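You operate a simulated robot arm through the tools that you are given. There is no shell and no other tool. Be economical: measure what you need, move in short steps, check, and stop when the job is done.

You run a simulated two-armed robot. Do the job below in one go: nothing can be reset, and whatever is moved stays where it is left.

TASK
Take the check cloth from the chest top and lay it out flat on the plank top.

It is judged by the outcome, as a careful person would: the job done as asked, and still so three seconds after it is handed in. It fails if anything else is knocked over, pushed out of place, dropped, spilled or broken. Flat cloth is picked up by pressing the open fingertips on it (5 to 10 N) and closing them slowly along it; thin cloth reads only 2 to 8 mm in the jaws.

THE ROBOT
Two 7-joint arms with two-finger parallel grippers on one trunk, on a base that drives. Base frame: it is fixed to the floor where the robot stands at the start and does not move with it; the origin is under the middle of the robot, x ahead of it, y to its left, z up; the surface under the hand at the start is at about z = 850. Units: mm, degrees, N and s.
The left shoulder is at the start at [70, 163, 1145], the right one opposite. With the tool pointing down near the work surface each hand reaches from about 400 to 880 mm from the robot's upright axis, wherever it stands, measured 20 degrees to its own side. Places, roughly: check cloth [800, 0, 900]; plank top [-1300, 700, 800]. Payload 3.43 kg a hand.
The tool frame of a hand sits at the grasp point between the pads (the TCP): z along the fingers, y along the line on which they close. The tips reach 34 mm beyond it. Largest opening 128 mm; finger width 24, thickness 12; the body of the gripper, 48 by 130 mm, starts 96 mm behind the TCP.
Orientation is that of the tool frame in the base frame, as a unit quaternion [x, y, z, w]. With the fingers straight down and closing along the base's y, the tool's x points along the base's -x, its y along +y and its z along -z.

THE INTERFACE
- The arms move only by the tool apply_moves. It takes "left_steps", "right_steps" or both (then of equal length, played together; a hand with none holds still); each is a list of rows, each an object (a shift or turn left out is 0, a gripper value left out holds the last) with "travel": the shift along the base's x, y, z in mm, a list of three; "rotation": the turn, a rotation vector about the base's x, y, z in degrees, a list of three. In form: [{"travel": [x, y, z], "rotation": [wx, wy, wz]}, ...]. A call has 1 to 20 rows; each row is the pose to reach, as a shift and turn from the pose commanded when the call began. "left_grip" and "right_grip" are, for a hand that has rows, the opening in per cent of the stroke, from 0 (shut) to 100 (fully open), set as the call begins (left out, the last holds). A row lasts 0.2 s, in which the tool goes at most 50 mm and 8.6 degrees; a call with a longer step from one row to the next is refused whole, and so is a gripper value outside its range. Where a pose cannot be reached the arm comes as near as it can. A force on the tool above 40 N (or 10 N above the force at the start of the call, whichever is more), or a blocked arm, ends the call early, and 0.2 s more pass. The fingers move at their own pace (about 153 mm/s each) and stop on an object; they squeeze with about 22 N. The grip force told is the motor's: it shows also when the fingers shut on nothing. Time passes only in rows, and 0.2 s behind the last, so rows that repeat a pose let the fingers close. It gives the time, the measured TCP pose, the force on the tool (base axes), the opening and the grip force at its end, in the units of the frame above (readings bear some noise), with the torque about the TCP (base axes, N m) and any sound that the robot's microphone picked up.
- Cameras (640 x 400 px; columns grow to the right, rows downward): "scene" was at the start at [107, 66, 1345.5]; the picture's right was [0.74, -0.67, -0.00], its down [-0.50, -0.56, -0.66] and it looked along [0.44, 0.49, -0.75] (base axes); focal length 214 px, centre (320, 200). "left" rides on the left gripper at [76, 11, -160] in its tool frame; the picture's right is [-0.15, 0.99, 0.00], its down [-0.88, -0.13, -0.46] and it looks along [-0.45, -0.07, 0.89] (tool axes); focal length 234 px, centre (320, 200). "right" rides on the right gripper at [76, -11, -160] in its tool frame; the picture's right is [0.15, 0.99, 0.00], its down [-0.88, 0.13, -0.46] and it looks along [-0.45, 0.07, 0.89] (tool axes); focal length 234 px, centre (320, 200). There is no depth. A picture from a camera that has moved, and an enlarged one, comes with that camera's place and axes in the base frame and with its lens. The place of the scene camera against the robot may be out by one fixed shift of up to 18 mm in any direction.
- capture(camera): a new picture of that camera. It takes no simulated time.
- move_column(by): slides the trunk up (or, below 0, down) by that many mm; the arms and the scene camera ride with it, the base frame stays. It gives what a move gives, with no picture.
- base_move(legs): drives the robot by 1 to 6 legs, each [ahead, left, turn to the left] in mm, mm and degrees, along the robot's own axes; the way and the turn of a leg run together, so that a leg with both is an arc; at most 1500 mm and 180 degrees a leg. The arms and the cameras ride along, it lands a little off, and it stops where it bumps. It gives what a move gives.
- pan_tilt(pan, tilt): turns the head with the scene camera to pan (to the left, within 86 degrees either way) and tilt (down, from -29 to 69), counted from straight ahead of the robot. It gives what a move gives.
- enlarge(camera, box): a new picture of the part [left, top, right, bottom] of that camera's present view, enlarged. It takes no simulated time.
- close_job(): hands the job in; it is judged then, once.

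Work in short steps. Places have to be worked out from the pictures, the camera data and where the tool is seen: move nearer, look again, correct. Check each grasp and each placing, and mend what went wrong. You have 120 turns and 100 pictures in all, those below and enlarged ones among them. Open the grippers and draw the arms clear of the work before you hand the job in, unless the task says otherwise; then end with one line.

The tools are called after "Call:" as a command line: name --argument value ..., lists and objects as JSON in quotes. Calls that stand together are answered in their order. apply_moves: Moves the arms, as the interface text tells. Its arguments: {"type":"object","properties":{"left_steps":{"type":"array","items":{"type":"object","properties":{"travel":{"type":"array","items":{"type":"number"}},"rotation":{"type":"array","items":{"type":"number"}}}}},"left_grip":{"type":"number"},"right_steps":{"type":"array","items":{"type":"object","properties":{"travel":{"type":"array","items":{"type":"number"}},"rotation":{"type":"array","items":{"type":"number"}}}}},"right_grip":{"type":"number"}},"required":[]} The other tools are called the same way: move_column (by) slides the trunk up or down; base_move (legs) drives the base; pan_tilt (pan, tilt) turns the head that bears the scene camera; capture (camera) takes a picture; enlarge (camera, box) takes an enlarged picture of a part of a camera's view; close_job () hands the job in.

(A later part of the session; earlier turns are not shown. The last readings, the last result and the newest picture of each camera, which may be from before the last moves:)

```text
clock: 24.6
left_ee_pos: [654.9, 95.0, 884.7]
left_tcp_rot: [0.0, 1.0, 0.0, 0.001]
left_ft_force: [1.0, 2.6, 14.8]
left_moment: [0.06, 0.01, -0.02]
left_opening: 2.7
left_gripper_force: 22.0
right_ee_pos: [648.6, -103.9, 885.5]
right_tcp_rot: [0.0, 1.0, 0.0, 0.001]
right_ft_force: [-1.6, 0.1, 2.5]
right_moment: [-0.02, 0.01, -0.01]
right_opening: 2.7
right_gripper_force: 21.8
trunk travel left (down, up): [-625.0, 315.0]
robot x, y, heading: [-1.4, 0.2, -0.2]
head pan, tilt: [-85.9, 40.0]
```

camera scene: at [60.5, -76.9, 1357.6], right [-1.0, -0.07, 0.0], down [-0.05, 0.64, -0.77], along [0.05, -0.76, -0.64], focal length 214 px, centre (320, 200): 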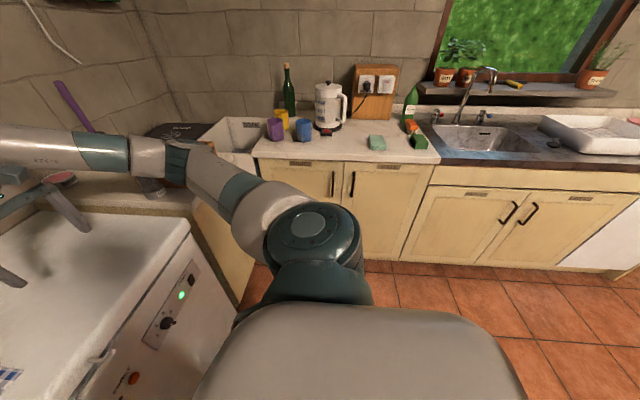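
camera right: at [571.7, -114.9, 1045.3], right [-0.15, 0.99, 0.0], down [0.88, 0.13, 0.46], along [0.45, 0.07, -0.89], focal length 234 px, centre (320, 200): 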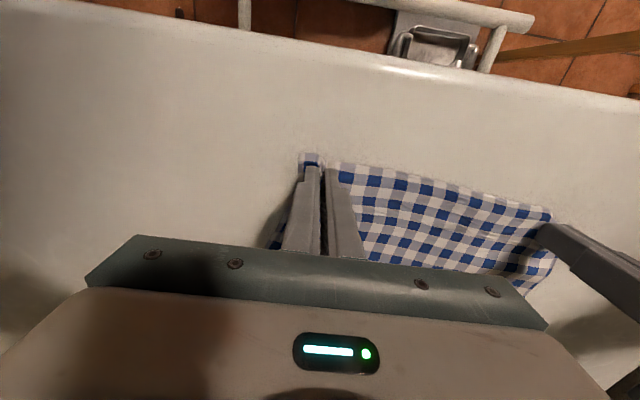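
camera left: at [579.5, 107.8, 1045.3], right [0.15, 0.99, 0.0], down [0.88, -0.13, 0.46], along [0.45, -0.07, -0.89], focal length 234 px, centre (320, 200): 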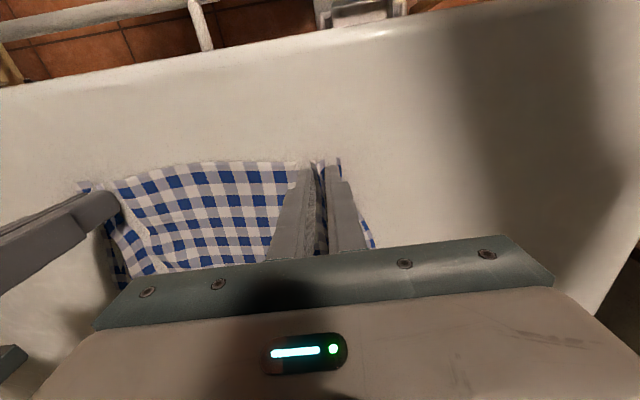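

Both jaws read 2.7 mm: both corners are held. I lift slowly together, and then look with the head.

Call:
apply_moves --left_steps '[{"travel": [0, 0, 15]}, {"travel": [0, 0, 35]}, {"travel": [0, 0, 60]}, {"travel": [0, 0, 90]}, {"travel": [0, 0, 120]}, {"travel": [0, 0, 150]}, {"travel": [0, 0, 180]}, {"travel": [0, 0, 210]}, {"travel": [0, 0, 240]}, {"travel": [0, 0, 270]}, {"travel": [0, 0, 300]}, {"travel": [0, 0, 300]}]' --right_steps '[{"travel": [0, 0, 15]}, {"travel": [0, 0, 35]}, {"travel": [0, 0, 60]}, {"travel": [0, 0, 90]}, {"travel": [0, 0, 120]}, {"travel": [0, 0, 150]}, {"travel": [0, 0, 180]}, {"travel": [0, 0, 210]}, {"travel": [0, 0, 240]}, {"travel": [0, 0, 270]}, {"travel": [0, 0, 300]}, {"travel": [0, 0, 300]}]'

Call:
pan_tilt --pan 0 --tilt 30

Call:
capture --camera "scene"

```text
clock: 27.2
left_ee_pos: [655.1, 93.6, 1185.2]
left_tcp_rot: [0.0, 1.0, 0.0, 0.0]
left_ft_force: [-0.3, -0.3, -0.4]
left_moment: [-0.02, 0.0, 0.01]
left_opening: 2.5
left_gripper_force: 22.1
right_ee_pos: [649.9, -103.2, 1185.8]
right_tcp_rot: [0.0, 1.0, 0.0, -0.001]
right_ft_force: [0.1, -0.1, 0.1]
right_moment: [0.0, 0.02, -0.01]
right_opening: 2.7
right_gripper_force: 21.6
trunk travel left (down, up): [-625.0, 315.0]
robot x, y, heading: [4.5, 1.4, 0.1]
head pan, tilt: [-85.9, 40.0]
```

```text
clock: 28.8
left_ee_pos: [654.6, 94.2, 1185.0]
left_tcp_rot: [-0.001, 1.0, 0.0, -0.001]
left_ft_force: [-0.3, 0.0, -0.7]
left_moment: [-0.02, -0.02, -0.02]
left_opening: 2.5
left_gripper_force: 22.0
right_ee_pos: [649.0, -103.4, 1187.5]
right_tcp_rot: [0.0, 1.0, 0.001, 0.0]
right_ft_force: [-0.5, 0.3, -1.0]
right_moment: [-0.01, 0.02, -0.02]
right_opening: 2.8
right_gripper_force: 21.9
trunk travel left (down, up): [-625.0, 315.0]
robot x, y, heading: [-0.5, 2.4, 0.2]
head pan, tilt: [0.0, 30.0]
```

```text
73 pictures are left
camera scene: at [145.1, 7.8, 1372.9], right [0.0, -1.0, 0.0], down [-0.5, 0.0, -0.87], along [0.87, 0.0, -0.5], focal length 214 px, centre (320, 200)
```

scene: 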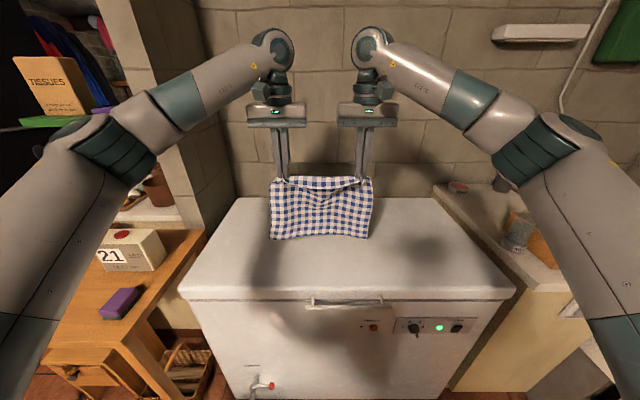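

The cloth hangs from both hands; I raise the trunk to get it clear of the chest.

Call:
move_column --by 120

Call:
capture --camera "scene"

```text
clock: 30.3
left_ee_pos: [654.6, 93.8, 1304.8]
left_tcp_rot: [0.0, 1.0, -0.001, 0.0]
left_ft_force: [-0.1, -0.1, -0.9]
left_moment: [-0.07, -0.02, 0.0]
left_opening: 2.6
left_gripper_force: 21.8
right_ee_pos: [650.5, -102.1, 1306.8]
right_tcp_rot: [0.0, 1.0, 0.0, 0.001]
right_ft_force: [-0.1, 0.0, 0.1]
right_moment: [-0.03, 0.01, -0.02]
right_opening: 2.9
right_gripper_force: 22.2
trunk travel left (down, up): [-745.0, 195.0]
robot x, y, heading: [1.4, -1.5, 0.2]
head pan, tilt: [0.0, 30.0]
```

```text
72 pictures are left
camera scene: at [145.3, 7.9, 1492.9], right [0.0, -1.0, 0.0], down [-0.5, 0.0, -0.87], along [0.87, 0.0, -0.5], focal length 214 px, centre (320, 200)
```

scene: 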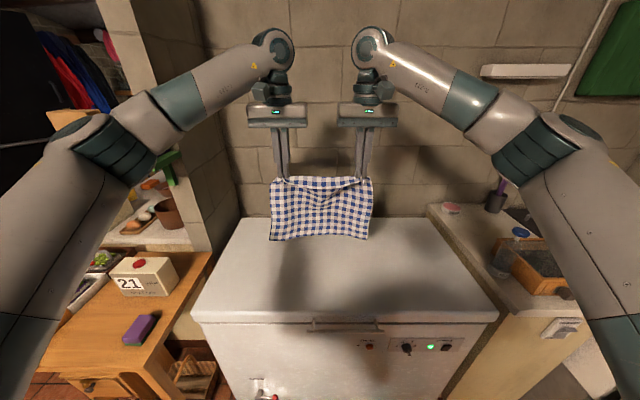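

Call:
capture --camera "right"

Call:
enlarge --camera "scene" --box '[240, 90, 400, 250]'

```text
71 pictures are left
camera right: at [573.6, -114.4, 1466.4], right [-0.15, 0.99, 0.0], down [0.88, 0.13, 0.46], along [0.45, 0.07, -0.89], focal length 234 px, centre (320, 200)
```

right: 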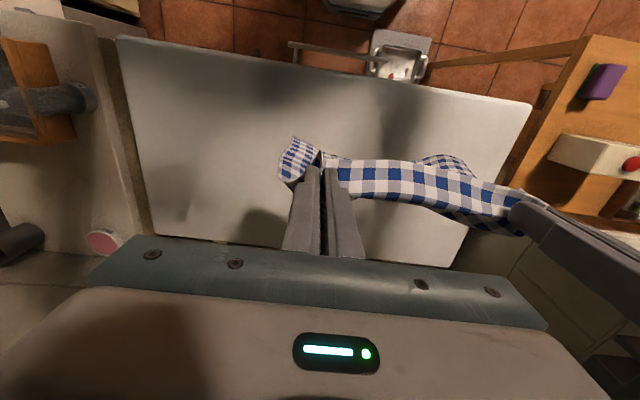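

```text
2.50 times, centred on (320, 170) of scene
camera zoom: at [145.3, 7.9, 1492.9], right [0.0, -1.0, 0.0], down [-0.5, 0.0, -0.87], along [0.87, 0.0, -0.5], focal length 536 px, centre (320, 275)
```

zoom: 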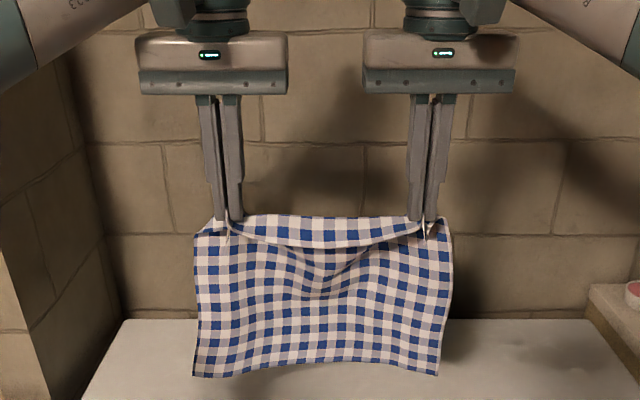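

The cloth sags between the hands; I spread the hands slowly apart, watching the side force.

Call:
apply_moves --left_steps '[{"travel": [0, 4, 0]}, {"travel": [0, 8, 0]}, {"travel": [0, 12, 0]}, {"travel": [0, 12, 0]}]' --right_steps '[{"travel": [0, -4, 0]}, {"travel": [0, -8, 0]}, {"travel": [0, -12, 0]}, {"travel": [0, -12, 0]}]'

Call:
enlarge --camera "scene" --box '[240, 90, 400, 250]'

```text
clock: 31.3
left_ee_pos: [655.0, 104.1, 1305.6]
left_tcp_rot: [0.001, 1.0, -0.002, 0.001]
left_ft_force: [-0.4, -35.5, -0.1]
left_moment: [-1.24, -0.02, 0.04]
left_opening: 3.4
left_gripper_force: 21.8
right_ee_pos: [648.7, -112.9, 1307.1]
right_tcp_rot: [-0.002, 1.0, 0.003, 0.001]
right_ft_force: [0.2, 35.6, -1.0]
right_moment: [1.22, 0.0, 0.21]
right_opening: 5.1
right_gripper_force: 22.4
trunk travel left (down, up): [-745.0, 195.0]
robot x, y, heading: [-0.5, -2.0, -0.1]
head pan, tilt: [0.0, 30.0]
```

```text
2.50 times, centred on (320, 170) of scene
camera zoom: at [144.9, 7.9, 1493.0], right [0.0, -1.0, 0.0], down [-0.5, 0.0, -0.87], along [0.87, 0.0, -0.5], focal length 536 px, centre (320, 275)
```

zoom: 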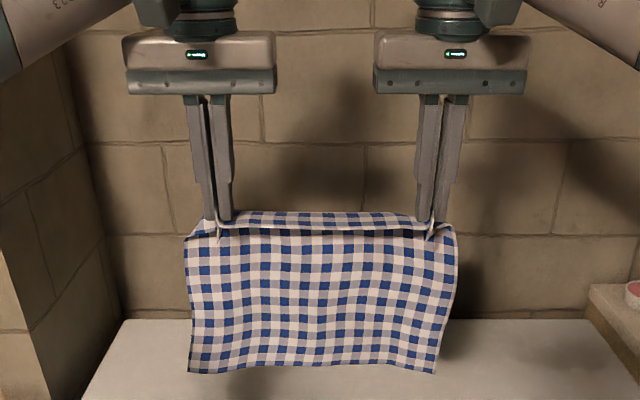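

That's 35 N, too taut, so I ease each hand back in about 4 mm.

Call:
apply_moves --left_steps '[{"travel": [0, -4, 0]}, {"travel": [0, -4, 0]}]' --right_steps '[{"travel": [0, 4, 0]}, {"travel": [0, 4, 0]}]'

```text
clock: 31.9
left_ee_pos: [654.9, 102.6, 1305.2]
left_tcp_rot: [0.0, 1.0, -0.001, 0.001]
left_ft_force: [0.3, -26.5, 0.0]
left_moment: [-0.95, -0.02, 0.0]
left_opening: 2.8
left_gripper_force: 22.2
right_ee_pos: [648.8, -110.9, 1307.8]
right_tcp_rot: [0.0, 1.0, 0.001, 0.001]
right_ft_force: [-0.1, 26.1, -0.8]
right_moment: [0.94, 0.0, 0.12]
right_opening: 3.1
right_gripper_force: 21.7
trunk travel left (down, up): [-745.0, 195.0]
robot x, y, heading: [4.5, -0.9, 0.0]
head pan, tilt: [0.0, 30.0]
```

Call:
apply_moves --left_steps '[{"travel": [0, -5, 0]}, {"travel": [0, -5, 0]}]' --right_steps '[{"travel": [0, 5, 0]}, {"travel": [0, 5, 0]}]'

```text
clock: 32.5
left_ee_pos: [655.1, 97.5, 1304.7]
left_tcp_rot: [0.0, 1.0, 0.0, 0.0]
left_ft_force: [-0.2, -6.7, -0.1]
left_moment: [-0.25, 0.01, -0.05]
left_opening: 2.7
left_gripper_force: 22.2
right_ee_pos: [648.4, -108.1, 1306.7]
right_tcp_rot: [0.001, 1.0, -0.001, 0.0]
right_ft_force: [0.5, 7.3, 0.1]
right_moment: [0.24, 0.03, 0.08]
right_opening: 2.9
right_gripper_force: 22.4
trunk travel left (down, up): [-745.0, 195.0]
robot x, y, heading: [-1.3, -2.3, -0.1]
head pan, tilt: [0.0, 30.0]
```

Tension is about 7 N, which is good. Before driving I check the near side of the plank table on my left rear.

Call:
pan_tilt --pan 86 --tilt 50

Call:
capture --camera "scene"

```text
clock: 34.1
left_ee_pos: [655.9, 96.5, 1305.5]
left_tcp_rot: [0.0, 1.0, 0.0, 0.0]
left_ft_force: [-0.1, -2.6, 0.4]
left_moment: [-0.05, 0.0, -0.04]
left_opening: 2.9
left_gripper_force: 22.1
right_ee_pos: [649.1, -107.8, 1307.3]
right_tcp_rot: [0.0, 1.0, 0.0, 0.0]
right_ft_force: [-0.4, 2.9, -0.2]
right_moment: [0.05, -0.03, 0.0]
right_opening: 2.7
right_gripper_force: 22.3
trunk travel left (down, up): [-745.0, 195.0]
robot x, y, heading: [-0.4, 0.8, 0.0]
head pan, tilt: [85.9, 50.0]
```

```text
68 pictures are left
camera scene: at [60.1, 84.7, 1463.5], right [1.0, -0.07, 0.0], down [-0.05, -0.76, -0.64], along [0.05, 0.64, -0.77], focal length 214 px, centre (320, 200)
```

scene: 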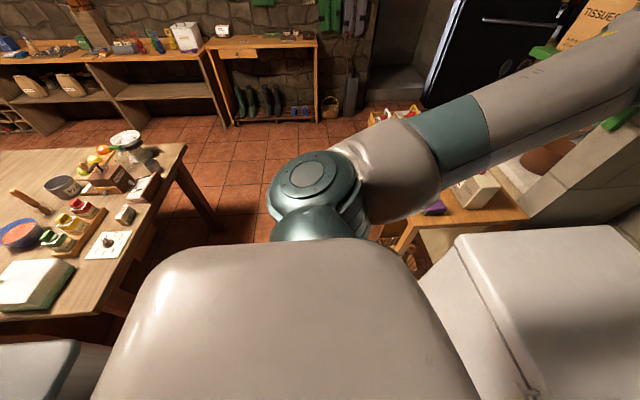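

The plank table has its near edge at y≈265 and its right end at x≈-500, with items on that end. I back off to the right and turn left to face it, so I can see more.

Call:
base_move --legs '[[-450, -250, 0], [0, 0, 90]]'

Call:
pan_tilt --pan 45 --tilt 35

Call:
capture --camera "scene"

Call:
pan_tilt --pan 86 --tilt 35

Call:
capture --camera "scene"

```text
clock: 40.9
left_ee_pos: [-558.2, 403.0, 1305.7]
left_tcp_rot: [0.717, -0.697, 0.0, -0.001]
left_ft_force: [2.2, 0.6, 0.0]
left_moment: [-0.03, -0.09, -0.07]
left_opening: 2.5
left_gripper_force: 21.8
right_ee_pos: [-352.8, 403.0, 1306.7]
right_tcp_rot: [0.717, -0.697, 0.0, 0.0]
right_ft_force: [-2.4, 0.4, 0.1]
right_moment: [0.01, 0.12, 0.04]
right_opening: 2.9
right_gripper_force: 22.2
trunk travel left (down, up): [-745.0, 195.0]
robot x, y, heading: [-442.2, -250.8, 91.7]
head pan, tilt: [85.9, 50.0]
```

```text
clock: 42.0
left_ee_pos: [-557.5, 403.4, 1304.1]
left_tcp_rot: [0.717, -0.697, 0.001, 0.0]
left_ft_force: [2.6, -0.3, 0.7]
left_moment: [-0.02, -0.08, -0.03]
left_opening: 2.9
left_gripper_force: 22.4
right_ee_pos: [-353.5, 403.1, 1306.9]
right_tcp_rot: [0.717, -0.697, -0.001, 0.0]
right_ft_force: [-2.9, 0.4, 0.0]
right_moment: [0.01, 0.08, 0.0]
right_opening: 2.8
right_gripper_force: 22.0
trunk travel left (down, up): [-745.0, 195.0]
robot x, y, heading: [-441.8, -251.5, 91.7]
head pan, tilt: [45.0, 35.0]
```

```text
67 pictures are left
camera scene: at [-503.2, -130.1, 1485.2], right [0.69, 0.73, 0.0], down [0.42, -0.39, -0.82], along [-0.6, 0.56, -0.57], focal length 214 px, centre (320, 200)
```

scene: 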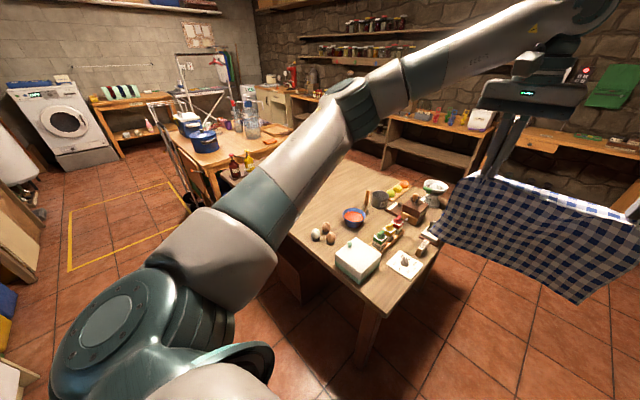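

```text
clock: 43.1
left_ee_pos: [-557.7, 403.4, 1304.2]
left_tcp_rot: [0.717, -0.697, 0.0, 0.0]
left_ft_force: [3.0, 0.0, 0.3]
left_moment: [-0.01, -0.11, -0.04]
left_opening: 3.0
left_gripper_force: 21.7
right_ee_pos: [-352.5, 402.2, 1306.4]
right_tcp_rot: [0.717, -0.697, 0.0, 0.0]
right_ft_force: [-2.3, 0.3, -0.1]
right_moment: [0.0, 0.08, 0.0]
right_opening: 2.6
right_gripper_force: 22.2
trunk travel left (down, up): [-745.0, 195.0]
robot x, y, heading: [-440.9, -246.5, 91.6]
head pan, tilt: [85.9, 35.0]
```

```text
66 pictures are left
camera scene: at [-527.2, -186.7, 1485.2], right [0.04, 1.0, 0.0], down [0.57, -0.03, -0.82], along [-0.82, 0.04, -0.57], focal length 214 px, centre (320, 200)
```

scene: 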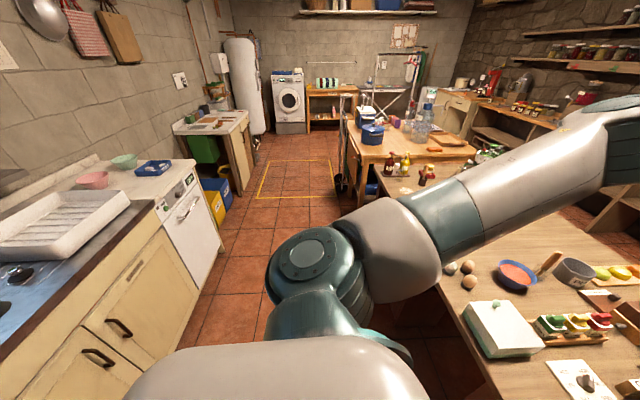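

The table holds many items at its right end; eggs and the bowl sit near x≈-1000. I drive left along the corridor to view the plank's other half.

Call:
base_move --legs '[[0, 700, -1.7]]'

Call:
pan_tilt --pan 30 --tilt 50

Call:
capture --camera "scene"

Call:
pan_tilt --pan -20 --tilt 55

Call:
capture --camera "scene"

```text
clock: 46.9
left_ee_pos: [-1228.6, 406.5, 1303.9]
left_tcp_rot: [-0.7, 0.714, 0.0, -0.001]
left_ft_force: [2.6, 0.2, -0.4]
left_moment: [-0.02, -0.12, -0.11]
left_opening: 2.6
left_gripper_force: 22.2
right_ee_pos: [-1025.4, 394.8, 1307.4]
right_tcp_rot: [-0.699, 0.715, 0.0, 0.0]
right_ft_force: [-1.4, -0.4, -0.5]
right_moment: [-0.04, 0.07, 0.01]
right_opening: 2.8
right_gripper_force: 21.9
trunk travel left (down, up): [-745.0, 195.0]
robot x, y, heading: [-1147.5, -255.5, 88.9]
head pan, tilt: [85.9, 35.0]
```

```text
clock: 48.2
left_ee_pos: [-1229.9, 406.1, 1304.1]
left_tcp_rot: [-0.7, 0.714, 0.0, 0.0]
left_ft_force: [2.5, 0.1, -0.4]
left_moment: [-0.02, -0.07, -0.03]
left_opening: 2.7
left_gripper_force: 21.9
right_ee_pos: [-1025.9, 394.7, 1306.9]
right_tcp_rot: [-0.7, 0.714, -0.001, 0.0]
right_ft_force: [-2.5, -0.1, 0.1]
right_moment: [0.03, 0.08, 0.02]
right_opening: 2.6
right_gripper_force: 22.0
trunk travel left (down, up): [-745.0, 195.0]
robot x, y, heading: [-1147.1, -250.1, 88.6]
head pan, tilt: [30.0, 50.0]
```

```text
65 pictures are left
camera scene: at [-1179.0, -125.4, 1463.5], right [0.88, 0.48, 0.0], down [0.37, -0.67, -0.64], along [-0.31, 0.56, -0.77], focal length 214 px, centre (320, 200)
```

scene: 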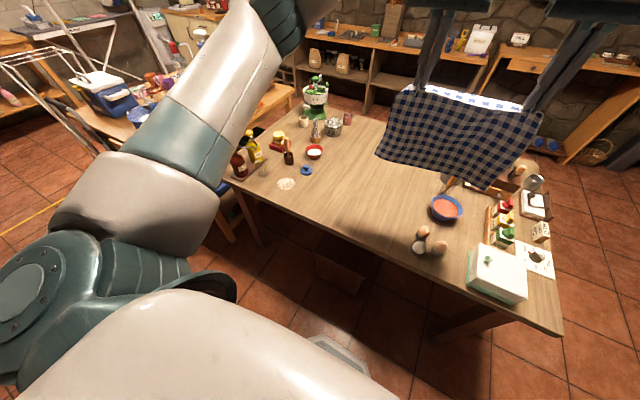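

```text
clock: 49.4
left_ee_pos: [-1230.5, 405.5, 1305.0]
left_tcp_rot: [-0.7, 0.715, 0.0, 0.0]
left_ft_force: [1.5, -0.7, 0.5]
left_moment: [-0.02, -0.08, -0.05]
left_opening: 2.9
left_gripper_force: 21.7
right_ee_pos: [-1025.4, 394.6, 1307.8]
right_tcp_rot: [-0.7, 0.714, 0.0, 0.0]
right_ft_force: [-1.9, 0.6, -0.4]
right_moment: [0.0, 0.09, -0.01]
right_opening: 2.5
right_gripper_force: 21.9
trunk travel left (down, up): [-745.0, 195.0]
robot x, y, heading: [-1142.3, -251.5, 89.0]
head pan, tilt: [-20.0, 55.0]
```

```text
64 pictures are left
camera scene: at [-1115.8, -125.6, 1456.9], right [0.93, -0.36, 0.0], down [-0.3, -0.76, -0.57], along [0.21, 0.53, -0.82], focal length 214 px, centre (320, 200)
```

scene: 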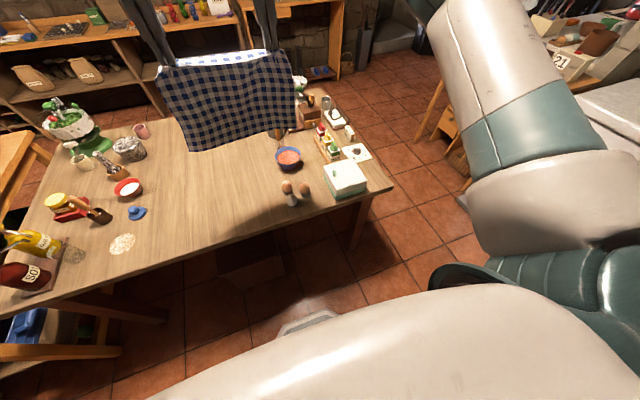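

The middle of the plank top is free (x −1540…−1090, y 275…900), between the eggs/bowl and the blue stopper/doily. I drive 165 left and 50 ahead so the cloth centres at x≈−1305.

Call:
base_move --legs '[[50, 165, 1]]'

Call:
pan_tilt --pan 0 --tilt 50

Call:
capture --camera "scene"

```text
clock: 50.9
left_ee_pos: [-1400.9, 455.4, 1304.6]
left_tcp_rot: [-0.705, 0.709, 0.001, 0.001]
left_ft_force: [2.8, 0.1, -0.1]
left_moment: [-0.03, -0.07, -0.06]
left_opening: 2.7
left_gripper_force: 21.7
right_ee_pos: [-1197.9, 448.1, 1306.7]
right_tcp_rot: [-0.705, 0.709, 0.0, 0.0]
right_ft_force: [-2.1, -0.9, -0.2]
right_moment: [0.01, 0.09, 0.01]
right_opening: 2.5
right_gripper_force: 21.7
trunk travel left (down, up): [-745.0, 195.0]
robot x, y, heading: [-1313.3, -194.6, 89.5]
head pan, tilt: [-20.0, 55.0]
```

```text
clock: 51.7
left_ee_pos: [-1404.3, 457.6, 1303.3]
left_tcp_rot: [-0.704, 0.71, 0.0, 0.001]
left_ft_force: [1.5, -0.2, -1.3]
left_moment: [0.0, -0.05, -0.03]
left_opening: 2.6
left_gripper_force: 21.6
right_ee_pos: [-1200.7, 449.4, 1306.3]
right_tcp_rot: [-0.705, 0.71, 0.0, -0.001]
right_ft_force: [-1.9, -0.6, -0.3]
right_moment: [0.0, 0.05, 0.03]
right_opening: 2.6
right_gripper_force: 21.9
trunk travel left (down, up): [-745.0, 195.0]
robot x, y, heading: [-1311.2, -196.9, 89.7]
head pan, tilt: [0.0, 50.0]
```

```text
63 pictures are left
camera scene: at [-1307.2, -63.5, 1463.4], right [1.0, -0.01, 0.0], down [-0.01, -0.77, -0.64], along [0.01, 0.64, -0.77], focal length 214 px, centre (320, 200)
```

scene: 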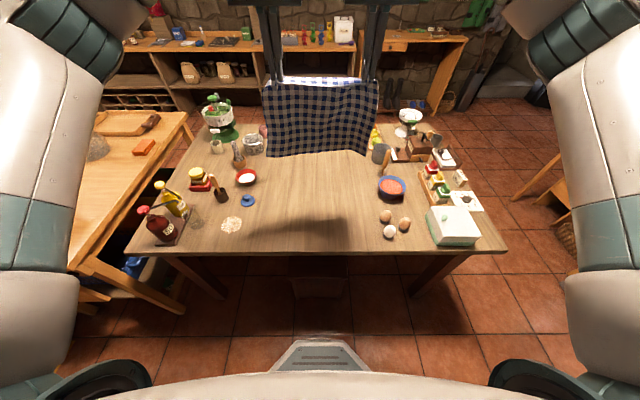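

The hands are centred over the free area. I extend both forward 165 mm at height, slowly, and then lower the trunk.

Call:
apply_moves --left_steps '[{"travel": [0, 20, 0]}, {"travel": [0, 45, 0]}, {"travel": [0, 70, 0]}, {"travel": [0, 95, 0]}, {"travel": [0, 120, 0]}, {"travel": [0, 145, 0]}, {"travel": [0, 160, 0]}, {"travel": [0, 160, 0]}]' --right_steps '[{"travel": [0, 20, 0]}, {"travel": [0, 45, 0]}, {"travel": [0, 70, 0]}, {"travel": [0, 95, 0]}, {"travel": [0, 120, 0]}, {"travel": [0, 147, 0]}, {"travel": [0, 167, 0]}, {"travel": [0, 167, 0]}]'

Call:
move_column --by -120

Call:
capture --camera "scene"

```text
clock: 53.5
left_ee_pos: [-1404.9, 575.0, 1303.3]
left_tcp_rot: [-0.703, 0.711, 0.001, 0.001]
left_ft_force: [15.6, -0.2, -0.7]
left_moment: [0.03, -0.52, -0.03]
left_opening: 2.5
left_gripper_force: 22.4
left hand out of reach, approached as far as the arm can: row 6, 7, 8
right_ee_pos: [-1195.1, 577.9, 1295.5]
right_tcp_rot: [-0.706, 0.708, 0.0, -0.001]
right_ft_force: [-15.2, -0.5, -0.3]
right_moment: [-0.03, 0.59, 0.1]
right_opening: 2.8
right_gripper_force: 22.0
right hand out of reach, approached as far as the arm can: row 6, 7, 8
trunk travel left (down, up): [-745.0, 195.0]
robot x, y, heading: [-1310.0, -202.9, 89.7]
head pan, tilt: [0.0, 50.0]
```

```text
clock: 55.0
left_ee_pos: [-1405.9, 575.5, 1181.9]
left_tcp_rot: [-0.704, 0.71, 0.001, 0.001]
left_ft_force: [22.2, 0.5, -0.6]
left_moment: [0.05, -0.77, -0.04]
left_opening: 2.8
left_gripper_force: 21.7
right_ee_pos: [-1193.8, 580.0, 1178.3]
right_tcp_rot: [-0.704, 0.71, 0.001, 0.0]
right_ft_force: [-22.4, -1.6, 0.8]
right_moment: [0.0, 0.77, 0.1]
right_opening: 3.0
right_gripper_force: 22.0
trunk travel left (down, up): [-625.0, 315.0]
robot x, y, heading: [-1310.6, -198.6, 89.8]
head pan, tilt: [0.0, 50.0]
```

```text
62 pictures are left
camera scene: at [-1306.3, -64.0, 1343.5], right [1.0, -0.01, 0.0], down [-0.01, -0.77, -0.64], along [0.0, 0.64, -0.77], focal length 214 px, centre (320, 200)
```

scene: 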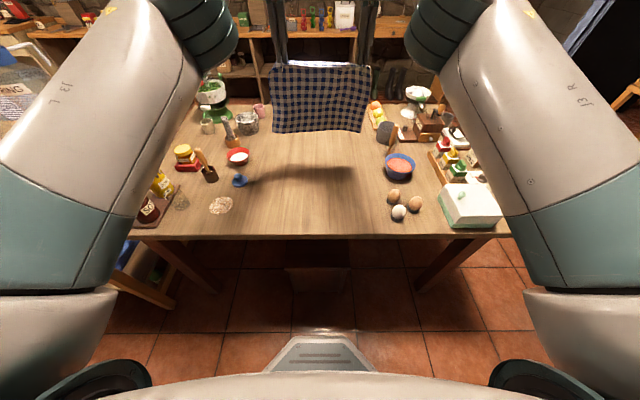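

The reach ends at y≈577 here, which is fine: the cloth will lie at y≈365–580. I ease the side pull and lower by arm by about 90 mm.

Call:
apply_moves --left_steps '[{"travel": [3, -45, 0]}, {"travel": [3, -45, -25]}, {"travel": [3, -45, -50]}, {"travel": [3, -45, -75]}, {"travel": [3, -45, -90]}, {"travel": [3, -45, -90]}]' --right_steps '[{"travel": [-3, -45, 0]}, {"travel": [-3, -45, -25]}, {"travel": [-3, -45, -50]}, {"travel": [-3, -45, -75]}, {"travel": [-3, -45, -92]}, {"travel": [-3, -45, -92]}]'

Call:
capture --camera "scene"

Call:
capture --camera "right"

```text
clock: 55.3
left_ee_pos: [-1412.6, 576.2, 1179.8]
left_tcp_rot: [0.728, -0.686, 0.018, -0.007]
left_ft_force: [-0.2, -0.4, -1.1]
left_moment: [-0.03, -0.07, 0.0]
left_opening: 2.7
left_gripper_force: 22.4
right_ee_pos: [-1186.9, 577.6, 1172.6]
right_tcp_rot: [-0.68, 0.733, 0.007, -0.02]
right_ft_force: [0.7, 0.4, -0.1]
right_moment: [-0.02, 0.05, 0.0]
right_opening: 0.0
right_gripper_force: 21.9
trunk travel left (down, up): [-625.0, 315.0]
robot x, y, heading: [-1305.9, -199.9, 89.6]
head pan, tilt: [0.0, 50.0]
stopped in row 1 (left hand): the force on the tool passed its limit at 63 N (the readings are from after the stop); the commanded pose is now the measured one
```

```text
61 pictures are left
camera scene: at [-1306.3, -61.9, 1343.3], right [1.0, -0.01, 0.0], down [-0.01, -0.77, -0.64], along [0.0, 0.64, -0.77], focal length 214 px, centre (320, 200)
```

scene: 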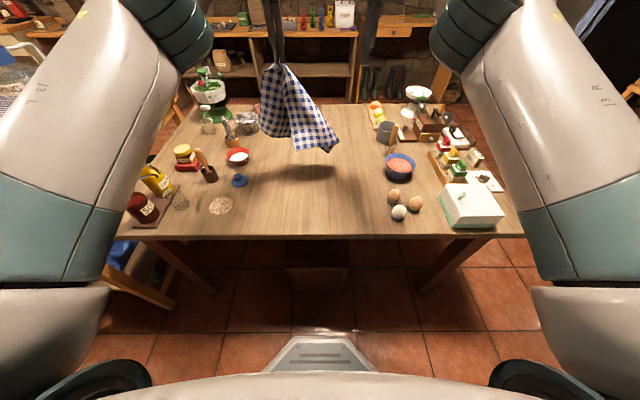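

```text
60 pictures are left
camera right: at [-1174.9, 504.4, 1333.9], right [-1.0, -0.07, 0.04], down [-0.04, 0.9, 0.44], along [-0.07, 0.44, -0.9], focal length 234 px, centre (320, 200)
```

right: 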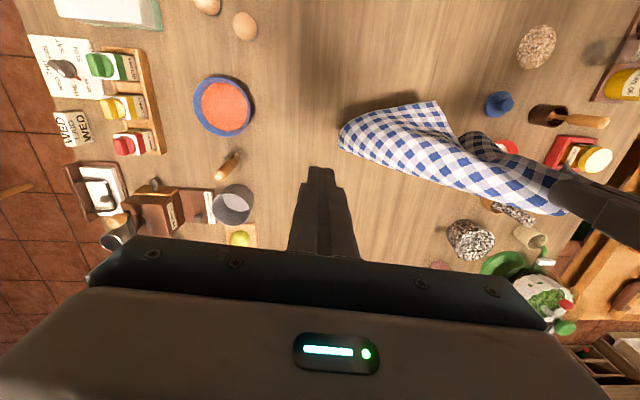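

The arm jerked when eased and the right corner came loose; the left still holds its corner. I'll draw the right hand away and move the left right/back, ready to lay the cloth diagonally on the free area.

Call:
apply_moves --right_steps '[{"travel": [10, -20, 10], "rotation": [0, 0, 1]}, {"travel": [25, -50, 20], "rotation": [0, 0, 2]}, {"travel": [45, -85, 35], "rotation": [0, 0, 3]}, {"travel": [65, -120, 50], "rotation": [0, 0, 4]}, {"travel": [85, -160, 60], "rotation": [0, 0, 4]}, {"travel": [85, -160, 60], "rotation": [0, 0, 4]}]'

Call:
apply_moves --left_steps '[{"travel": [10, -10, 5], "rotation": [0, 0, -1]}, {"travel": [30, -20, 10], "rotation": [0, 0, -2]}, {"travel": [60, -30, 15], "rotation": [0, 0, -3]}, {"travel": [90, -30, 15], "rotation": [0, 0, -3]}, {"travel": [120, -30, 15], "rotation": [0, 0, -3]}, {"travel": [140, -30, 15], "rotation": [0, 0, -3]}, {"travel": [140, -30, 15], "rotation": [0, 0, -3]}, {"travel": [140, -30, 15], "rotation": [0, 0, -3]}]'

Call:
capture --camera "scene"

Call:
capture --camera "left"

```text
clock: 56.7
left_ee_pos: [-1415.4, 574.1, 1180.8]
left_tcp_rot: [0.729, -0.685, 0.019, -0.008]
left_ft_force: [0.0, -0.3, -2.0]
left_moment: [-0.01, -0.02, -0.02]
left_opening: 2.8
left_gripper_force: 22.2
right_ee_pos: [-1101.9, 415.6, 1236.0]
right_tcp_rot: [-0.704, 0.71, 0.007, -0.02]
right_ft_force: [0.4, -0.2, -0.8]
right_moment: [-0.08, -0.01, 0.01]
right_opening: 0.0
right_gripper_force: 21.8
trunk travel left (down, up): [-625.0, 315.0]
robot x, y, heading: [-1314.5, -200.5, 89.4]
head pan, tilt: [0.0, 50.0]
```

```text
clock: 58.5
left_ee_pos: [-1277.1, 533.1, 1190.9]
left_tcp_rot: [0.711, -0.703, 0.019, -0.008]
left_ft_force: [-0.6, 0.3, -0.3]
left_moment: [0.02, 0.03, 0.07]
left_opening: 2.9
left_gripper_force: 22.2
left hand out of reach, approached as far as the arm can: row 5, 6, 7, 8
right_ee_pos: [-1102.7, 415.1, 1235.6]
right_tcp_rot: [-0.704, 0.71, 0.008, -0.02]
right_ft_force: [0.1, -0.1, 0.0]
right_moment: [0.0, 0.02, 0.01]
right_opening: 0.1
right_gripper_force: 22.0
trunk travel left (down, up): [-625.0, 315.0]
robot x, y, heading: [-1313.4, -200.1, 89.4]
head pan, tilt: [0.0, 50.0]
```

```text
59 pictures are left
camera scene: at [-1306.5, -63.8, 1343.5], right [1.0, -0.01, 0.0], down [-0.01, -0.77, -0.64], along [0.0, 0.64, -0.77], focal length 214 px, centre (320, 200)
```

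scene: 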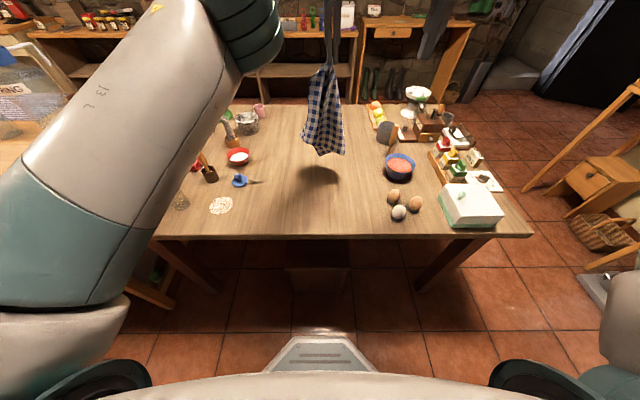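

```text
58 pictures are left
camera left: at [-1293.9, 459.2, 1351.6], right [-0.99, 0.14, -0.04], down [0.1, 0.89, 0.45], along [0.1, 0.44, -0.89], focal length 234 px, centre (320, 200)
```

left: 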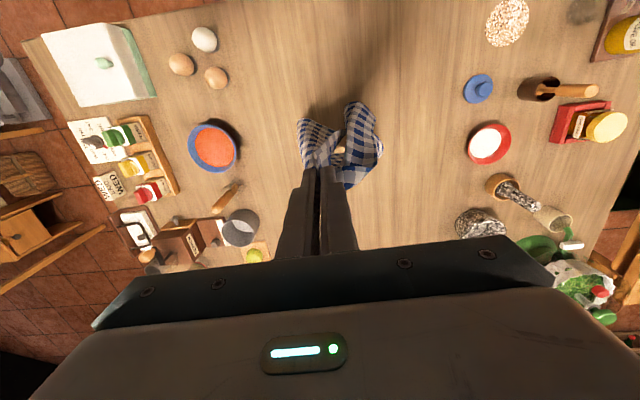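

The cloth hangs about 70 mm above the bare plank. I lower until its tip touches, and then draw diagonally towards (−1460, 330) while lowering.

Call:
apply_moves --left_steps '[{"travel": [0, -5, -30]}, {"travel": [0, -11, -60]}, {"travel": [0, -11, -85]}, {"travel": [-16, -29, -108]}, {"travel": [-33, -48, -132]}, {"travel": [-50, -66, -156]}, {"travel": [-67, -85, -180]}, {"travel": [-84, -103, -204]}, {"travel": [-101, -122, -228]}, {"travel": [-118, -140, -252]}, {"travel": [-134, -158, -276]}, {"travel": [-150, -176, -300]}, {"travel": [-167, -195, -322]}, {"travel": [-185, -214, -342]}, {"travel": [-185, -214, -346]}, {"travel": [-185, -214, -346]}]'

Call:
capture --camera "scene"

Call:
capture --camera "left"

```text
clock: 61.9
left_ee_pos: [-1464.2, 318.2, 846.0]
left_tcp_rot: [0.71, -0.704, 0.019, -0.009]
left_ft_force: [-0.3, 0.1, -0.3]
left_moment: [-0.01, -0.01, 0.06]
left_opening: 2.9
left_gripper_force: 22.3
right_ee_pos: [-1100.8, 414.7, 1236.3]
right_tcp_rot: [-0.703, 0.711, 0.008, -0.021]
right_ft_force: [-0.1, 0.3, 0.3]
right_moment: [-0.01, 0.0, 0.01]
right_opening: 0.0
right_gripper_force: 22.3
trunk travel left (down, up): [-625.0, 315.0]
robot x, y, heading: [-1309.7, -195.6, 89.7]
head pan, tilt: [0.0, 50.0]
```

```text
57 pictures are left
camera scene: at [-1306.7, -64.0, 1343.5], right [1.0, -0.01, 0.0], down [0.0, -0.77, -0.64], along [0.0, 0.64, -0.77], focal length 214 px, centre (320, 200)
```

scene: 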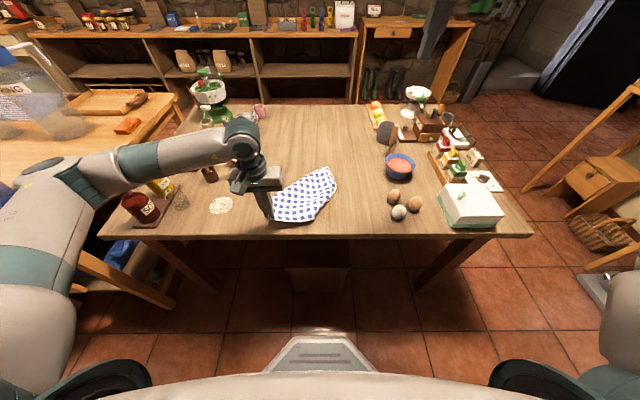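

```text
56 pictures are left
camera left: at [-1480.2, 244.9, 1006.9], right [-0.99, 0.14, -0.04], down [0.1, 0.89, 0.45], along [0.1, 0.44, -0.89], focal length 234 px, centre (320, 200)
```

left: 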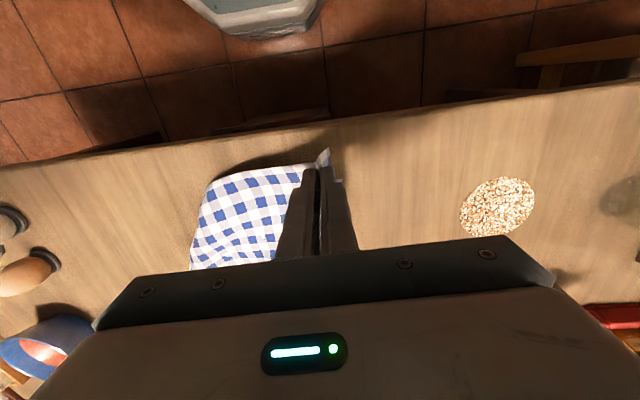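

The cloth lies diagonally, partly folded. I take an enlarged look.

Call:
enlarge --camera "scene" --box '[100, 130, 420, 240]'

```text
2.00 times, centred on (260, 185) of scene
camera zoom: at [-1306.7, -64.0, 1343.5], right [1.0, -0.01, 0.0], down [0.0, -0.77, -0.64], along [0.0, 0.64, -0.77], focal length 429 px, centre (440, 230)
```

zoom: 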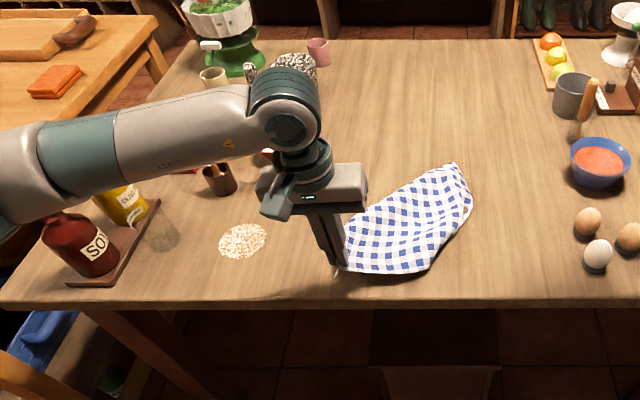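

The two side corners are folded under the sheet. I'll lift it again by the same corner and lay it in the opposite direction (hand moving away), which brings those flaps on top, where I can reach them.

Call:
apply_moves --left_steps '[{"travel": [5, 5, 30]}, {"travel": [10, 10, 60]}, {"travel": [20, 15, 100]}, {"travel": [30, 20, 140]}, {"travel": [40, 25, 180]}, {"travel": [50, 30, 220]}, {"travel": [60, 35, 260]}, {"travel": [65, 40, 300]}, {"travel": [65, 40, 340]}, {"travel": [65, 40, 345]}, {"travel": [65, 40, 345]}, {"travel": [65, 40, 345]}]'

Call:
capture --camera "scene"

Call:
capture --camera "left"

```text
clock: 64.5
left_ee_pos: [-1397.6, 357.7, 1189.8]
left_tcp_rot: [0.711, -0.703, 0.019, -0.008]
left_ft_force: [-0.1, 0.5, -0.2]
left_moment: [-0.03, 0.02, 0.02]
left_opening: 2.8
left_gripper_force: 22.2
right_ee_pos: [-1101.4, 415.8, 1235.5]
right_tcp_rot: [-0.704, 0.71, 0.008, -0.02]
right_ft_force: [-0.1, 0.1, -0.6]
right_moment: [0.01, 0.0, -0.02]
right_opening: 0.1
right_gripper_force: 22.1
trunk travel left (down, up): [-625.0, 315.0]
robot x, y, heading: [-1313.0, -200.6, 89.7]
head pan, tilt: [0.0, 50.0]
```

```text
54 pictures are left
camera scene: at [-1306.3, -63.9, 1343.5], right [1.0, -0.01, 0.0], down [-0.01, -0.77, -0.64], along [0.0, 0.64, -0.77], focal length 214 px, centre (320, 200)
```

scene: 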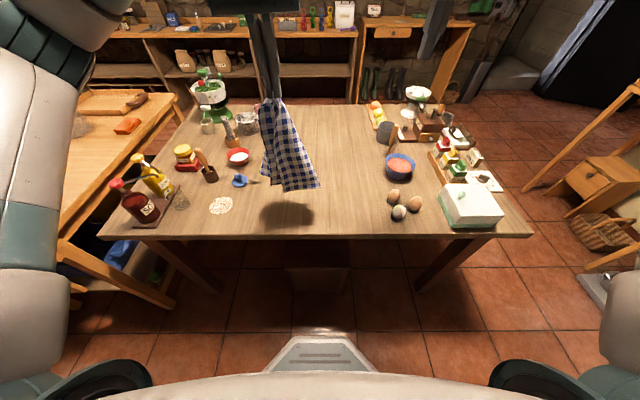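

```text
53 pictures are left
camera left: at [-1414.2, 284.6, 1350.3], right [-0.99, 0.14, -0.04], down [0.1, 0.89, 0.45], along [0.1, 0.44, -0.89], focal length 234 px, centre (320, 200)
```

left: 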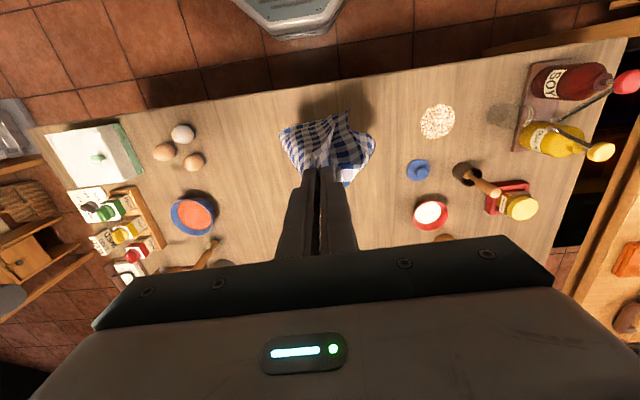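

The lobes hang on the near side. I lower to touch and then lay the cloth moving away (+y).

Call:
apply_moves --left_steps '[{"travel": [0, 0, -30]}, {"travel": [0, 0, -60]}, {"travel": [0, 0, -85]}, {"travel": [3, 22, -108]}, {"travel": [6, 45, -132]}, {"travel": [9, 68, -156]}, {"travel": [12, 91, -180]}, {"travel": [15, 114, -204]}, {"travel": [18, 138, -228]}, {"travel": [20, 162, -252]}, {"travel": [20, 186, -276]}, {"travel": [20, 210, -300]}, {"travel": [20, 235, -322]}, {"travel": [20, 255, -340]}, {"travel": [20, 262, -346]}, {"travel": [20, 262, -346]}]'

Call:
enlarge --camera "scene" --box '[160, 110, 480, 240]'

Call:
capture --camera "left"

```text
clock: 67.9
left_ee_pos: [-1379.4, 616.1, 844.8]
left_tcp_rot: [0.71, -0.704, 0.018, -0.009]
left_ft_force: [-0.7, 0.3, 0.0]
left_moment: [-0.02, 0.01, 0.02]
left_opening: 2.7
left_gripper_force: 21.7
left hand out of reach, approached as far as the arm can: row 15, 16
right_ee_pos: [-1101.3, 416.2, 1235.6]
right_tcp_rot: [-0.704, 0.71, 0.008, -0.02]
right_ft_force: [0.1, -0.4, 0.1]
right_moment: [-0.01, -0.02, 0.0]
right_opening: 0.0
right_gripper_force: 21.6
trunk travel left (down, up): [-625.0, 315.0]
robot x, y, heading: [-1309.0, -199.7, 89.5]
head pan, tilt: [0.0, 50.0]
```

```text
2.00 times, centred on (320, 175) of scene
camera zoom: at [-1306.6, -63.6, 1343.4], right [1.0, -0.01, 0.0], down [0.0, -0.77, -0.64], along [0.0, 0.64, -0.77], focal length 429 px, centre (320, 250)
```

zoom: 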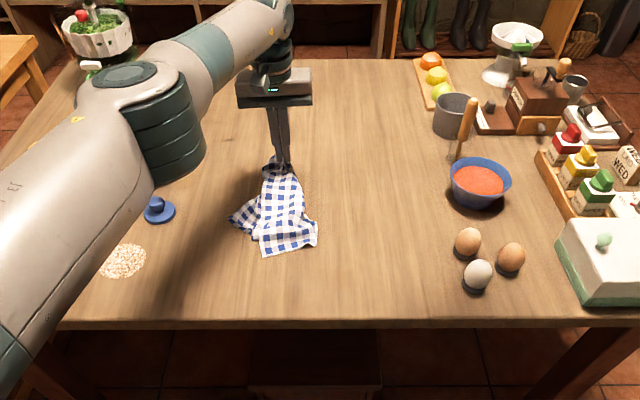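

```text
51 pictures are left
camera left: at [-1396.1, 542.5, 1005.2], right [-0.99, 0.14, -0.04], down [0.11, 0.89, 0.45], along [0.1, 0.44, -0.89], focal length 234 px, centre (320, 200)
```

left: 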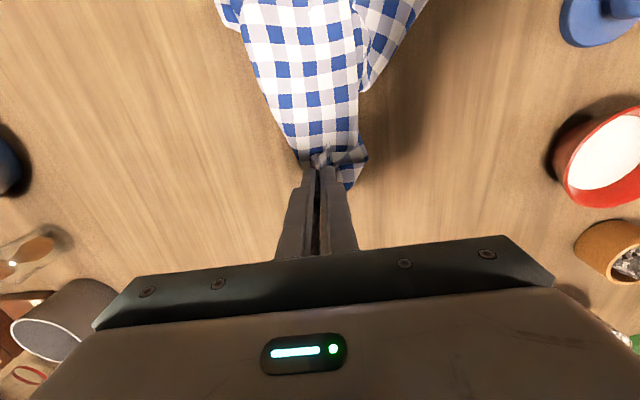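

Flaps are now on top. I lower the last few mm, release, rise straight up and withdraw the left arm to look.

Call:
apply_moves --left_steps '[{"travel": [0, -10, -5]}, {"travel": [0, -10, -8]}, {"travel": [0, -10, -8]}]'

Call:
apply_moves --left_steps '[{"travel": [0, 0, 0]}, {"travel": [0, 0, 0]}, {"travel": [0, 0, 25]}, {"travel": [0, 0, 60]}, {"travel": [0, -10, 100]}, {"travel": [0, -20, 145]}, {"travel": [0, -40, 190]}, {"travel": [0, -70, 235]}, {"travel": [-20, -110, 280]}, {"travel": [-50, -155, 290]}, {"travel": [-80, -195, 300]}, {"travel": [-110, -230, 300]}, {"travel": [-110, -230, 300]}]' --left_grip 30

Call:
capture --camera "scene"

Call:
enlarge --camera "scene" --box '[240, 130, 400, 230]'

```text
clock: 68.7
left_ee_pos: [-1378.6, 605.5, 836.4]
left_tcp_rot: [0.711, -0.703, 0.019, -0.008]
left_ft_force: [0.3, -0.2, -0.4]
left_moment: [0.0, -0.04, 0.0]
left_opening: 2.6
left_gripper_force: 21.7
right_ee_pos: [-1101.3, 415.9, 1235.8]
right_tcp_rot: [-0.704, 0.71, 0.008, -0.02]
right_ft_force: [0.0, 0.1, 0.0]
right_moment: [0.0, 0.02, -0.01]
right_opening: 0.0
right_gripper_force: 22.2
trunk travel left (down, up): [-625.0, 315.0]
robot x, y, heading: [-1310.8, -200.3, 89.5]
head pan, tilt: [0.0, 50.0]
```

```text
refused: row 8 steps farther than a row can; nothing moved
```

```text
50 pictures are left
camera scene: at [-1306.5, -63.8, 1343.4], right [1.0, -0.01, 0.0], down [-0.01, -0.77, -0.64], along [0.0, 0.64, -0.77], focal length 214 px, centre (320, 200)
```

scene: 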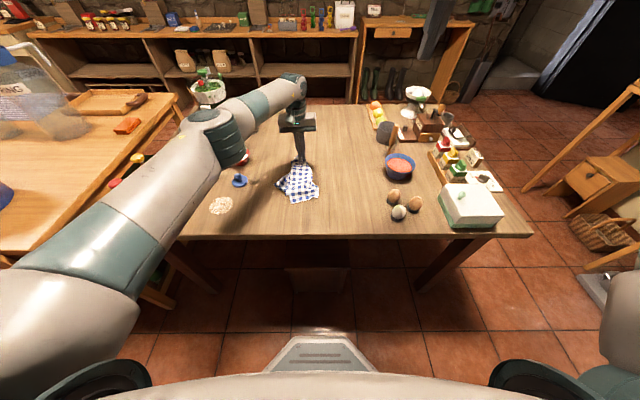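

```text
4.00 times, centred on (320, 180) of scene
camera zoom: at [-1306.5, -63.8, 1343.4], right [1.0, -0.01, 0.0], down [-0.01, -0.77, -0.64], along [0.0, 0.64, -0.77], focal length 858 px, centre (320, 280)
```

zoom: 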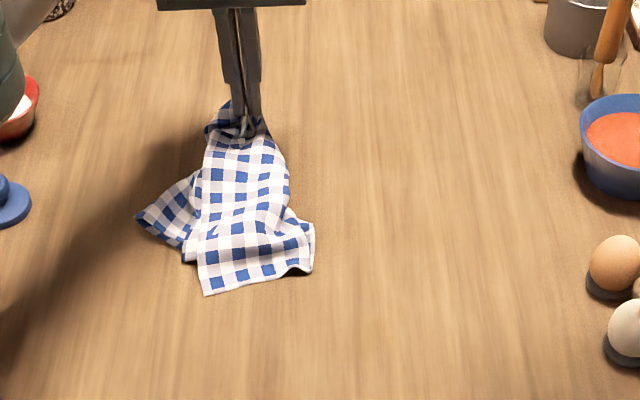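

The withdrawal was refused for one over-long step; I repeat it with smaller ones.

Call:
apply_moves --left_steps '[{"travel": [0, 0, 0]}, {"travel": [0, 0, 0]}, {"travel": [0, 0, 25]}, {"travel": [0, 0, 60]}, {"travel": [0, -10, 100]}, {"travel": [0, -20, 140]}, {"travel": [0, -40, 180]}, {"travel": [0, -65, 220]}, {"travel": [0, -95, 250]}, {"travel": [-20, -130, 265]}, {"travel": [-45, -165, 275]}, {"travel": [-70, -200, 285]}, {"travel": [-90, -230, 300]}, {"travel": [-110, -250, 300]}, {"travel": [-110, -250, 300]}]' --left_grip 30

Call:
enlarge --camera "scene" --box '[240, 130, 400, 230]'

Call:
capture --camera "left"

```text
clock: 71.9
left_ee_pos: [-1487.6, 359.0, 1135.7]
left_tcp_rot: [0.709, -0.704, 0.02, -0.007]
left_ft_force: [0.0, 0.6, -0.4]
left_moment: [-0.04, 0.01, -0.02]
left_opening: 38.4
left_gripper_force: 0.1
right_ee_pos: [-1100.7, 416.7, 1234.9]
right_tcp_rot: [-0.704, 0.71, 0.008, -0.02]
right_ft_force: [-0.2, -0.6, -0.6]
right_moment: [-0.03, 0.0, 0.0]
right_opening: 0.0
right_gripper_force: 22.2
trunk travel left (down, up): [-625.0, 315.0]
robot x, y, heading: [-1311.7, -201.8, 89.5]
head pan, tilt: [0.0, 50.0]
```

```text
4.00 times, centred on (320, 180) of scene
camera zoom: at [-1305.6, -63.4, 1343.4], right [1.0, -0.01, 0.0], down [-0.01, -0.77, -0.64], along [0.0, 0.64, -0.77], focal length 858 px, centre (320, 280)
```

zoom: 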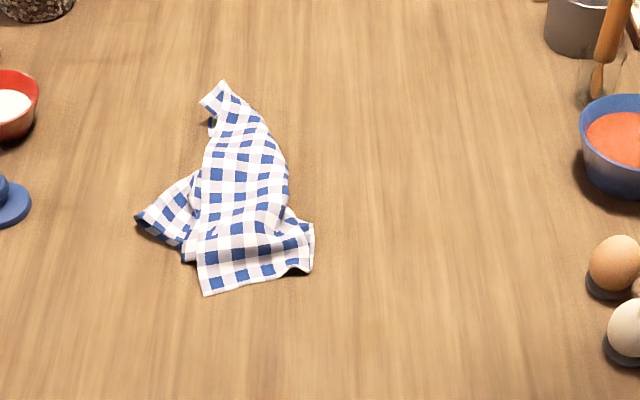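

```text
47 pictures are left
camera left: at [-1504.0, 285.7, 1296.2], right [-0.99, 0.14, -0.04], down [0.11, 0.89, 0.45], along [0.1, 0.44, -0.89], focal length 234 px, centre (320, 200)
```

left: 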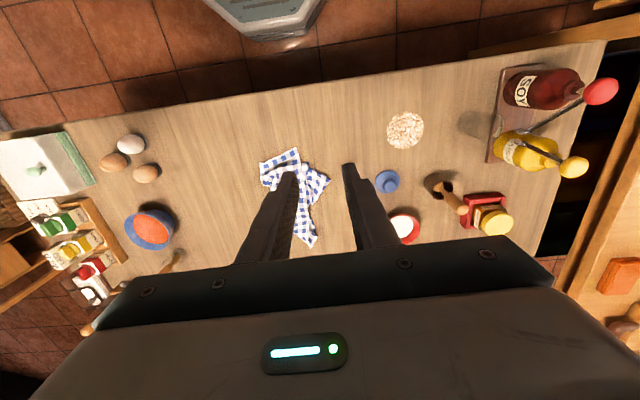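

I bring the left camera over the cloth for a close overhead view to identify the corners.

Call:
apply_moves --left_steps '[{"travel": [15, 35, 0]}, {"travel": [30, 70, 0]}, {"travel": [45, 105, -20]}, {"travel": [60, 140, -50]}, {"travel": [75, 170, -80]}, {"travel": [80, 190, -110]}, {"travel": [80, 190, -130]}, {"travel": [80, 190, -130]}]'

Call:
enlarge --camera "left" --box '[160, 0, 480, 200]'

```text
clock: 73.7
left_ee_pos: [-1408.6, 545.5, 1006.2]
left_tcp_rot: [0.711, -0.703, 0.02, -0.008]
left_ft_force: [1.3, -0.1, -0.1]
left_moment: [-0.01, 0.01, 0.02]
left_opening: 38.2
left_gripper_force: 0.1
right_ee_pos: [-1101.2, 415.0, 1236.3]
right_tcp_rot: [-0.704, 0.71, 0.008, -0.019]
right_ft_force: [0.3, 0.0, 0.4]
right_moment: [-0.02, 0.01, 0.0]
right_opening: 0.0
right_gripper_force: 21.9
trunk travel left (down, up): [-625.0, 315.0]
robot x, y, heading: [-1312.1, -200.3, 89.7]
head pan, tilt: [0.0, 50.0]
```

```text
2.00 times, centred on (320, 100) of left
camera zoom: at [-1425.4, 473.2, 1167.7], right [-0.99, 0.14, -0.04], down [0.11, 0.89, 0.45], along [0.1, 0.44, -0.89], focal length 468 px, centre (320, 400)
```

zoom: 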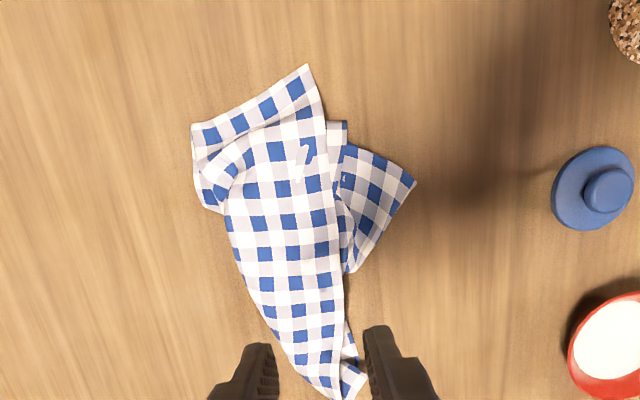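

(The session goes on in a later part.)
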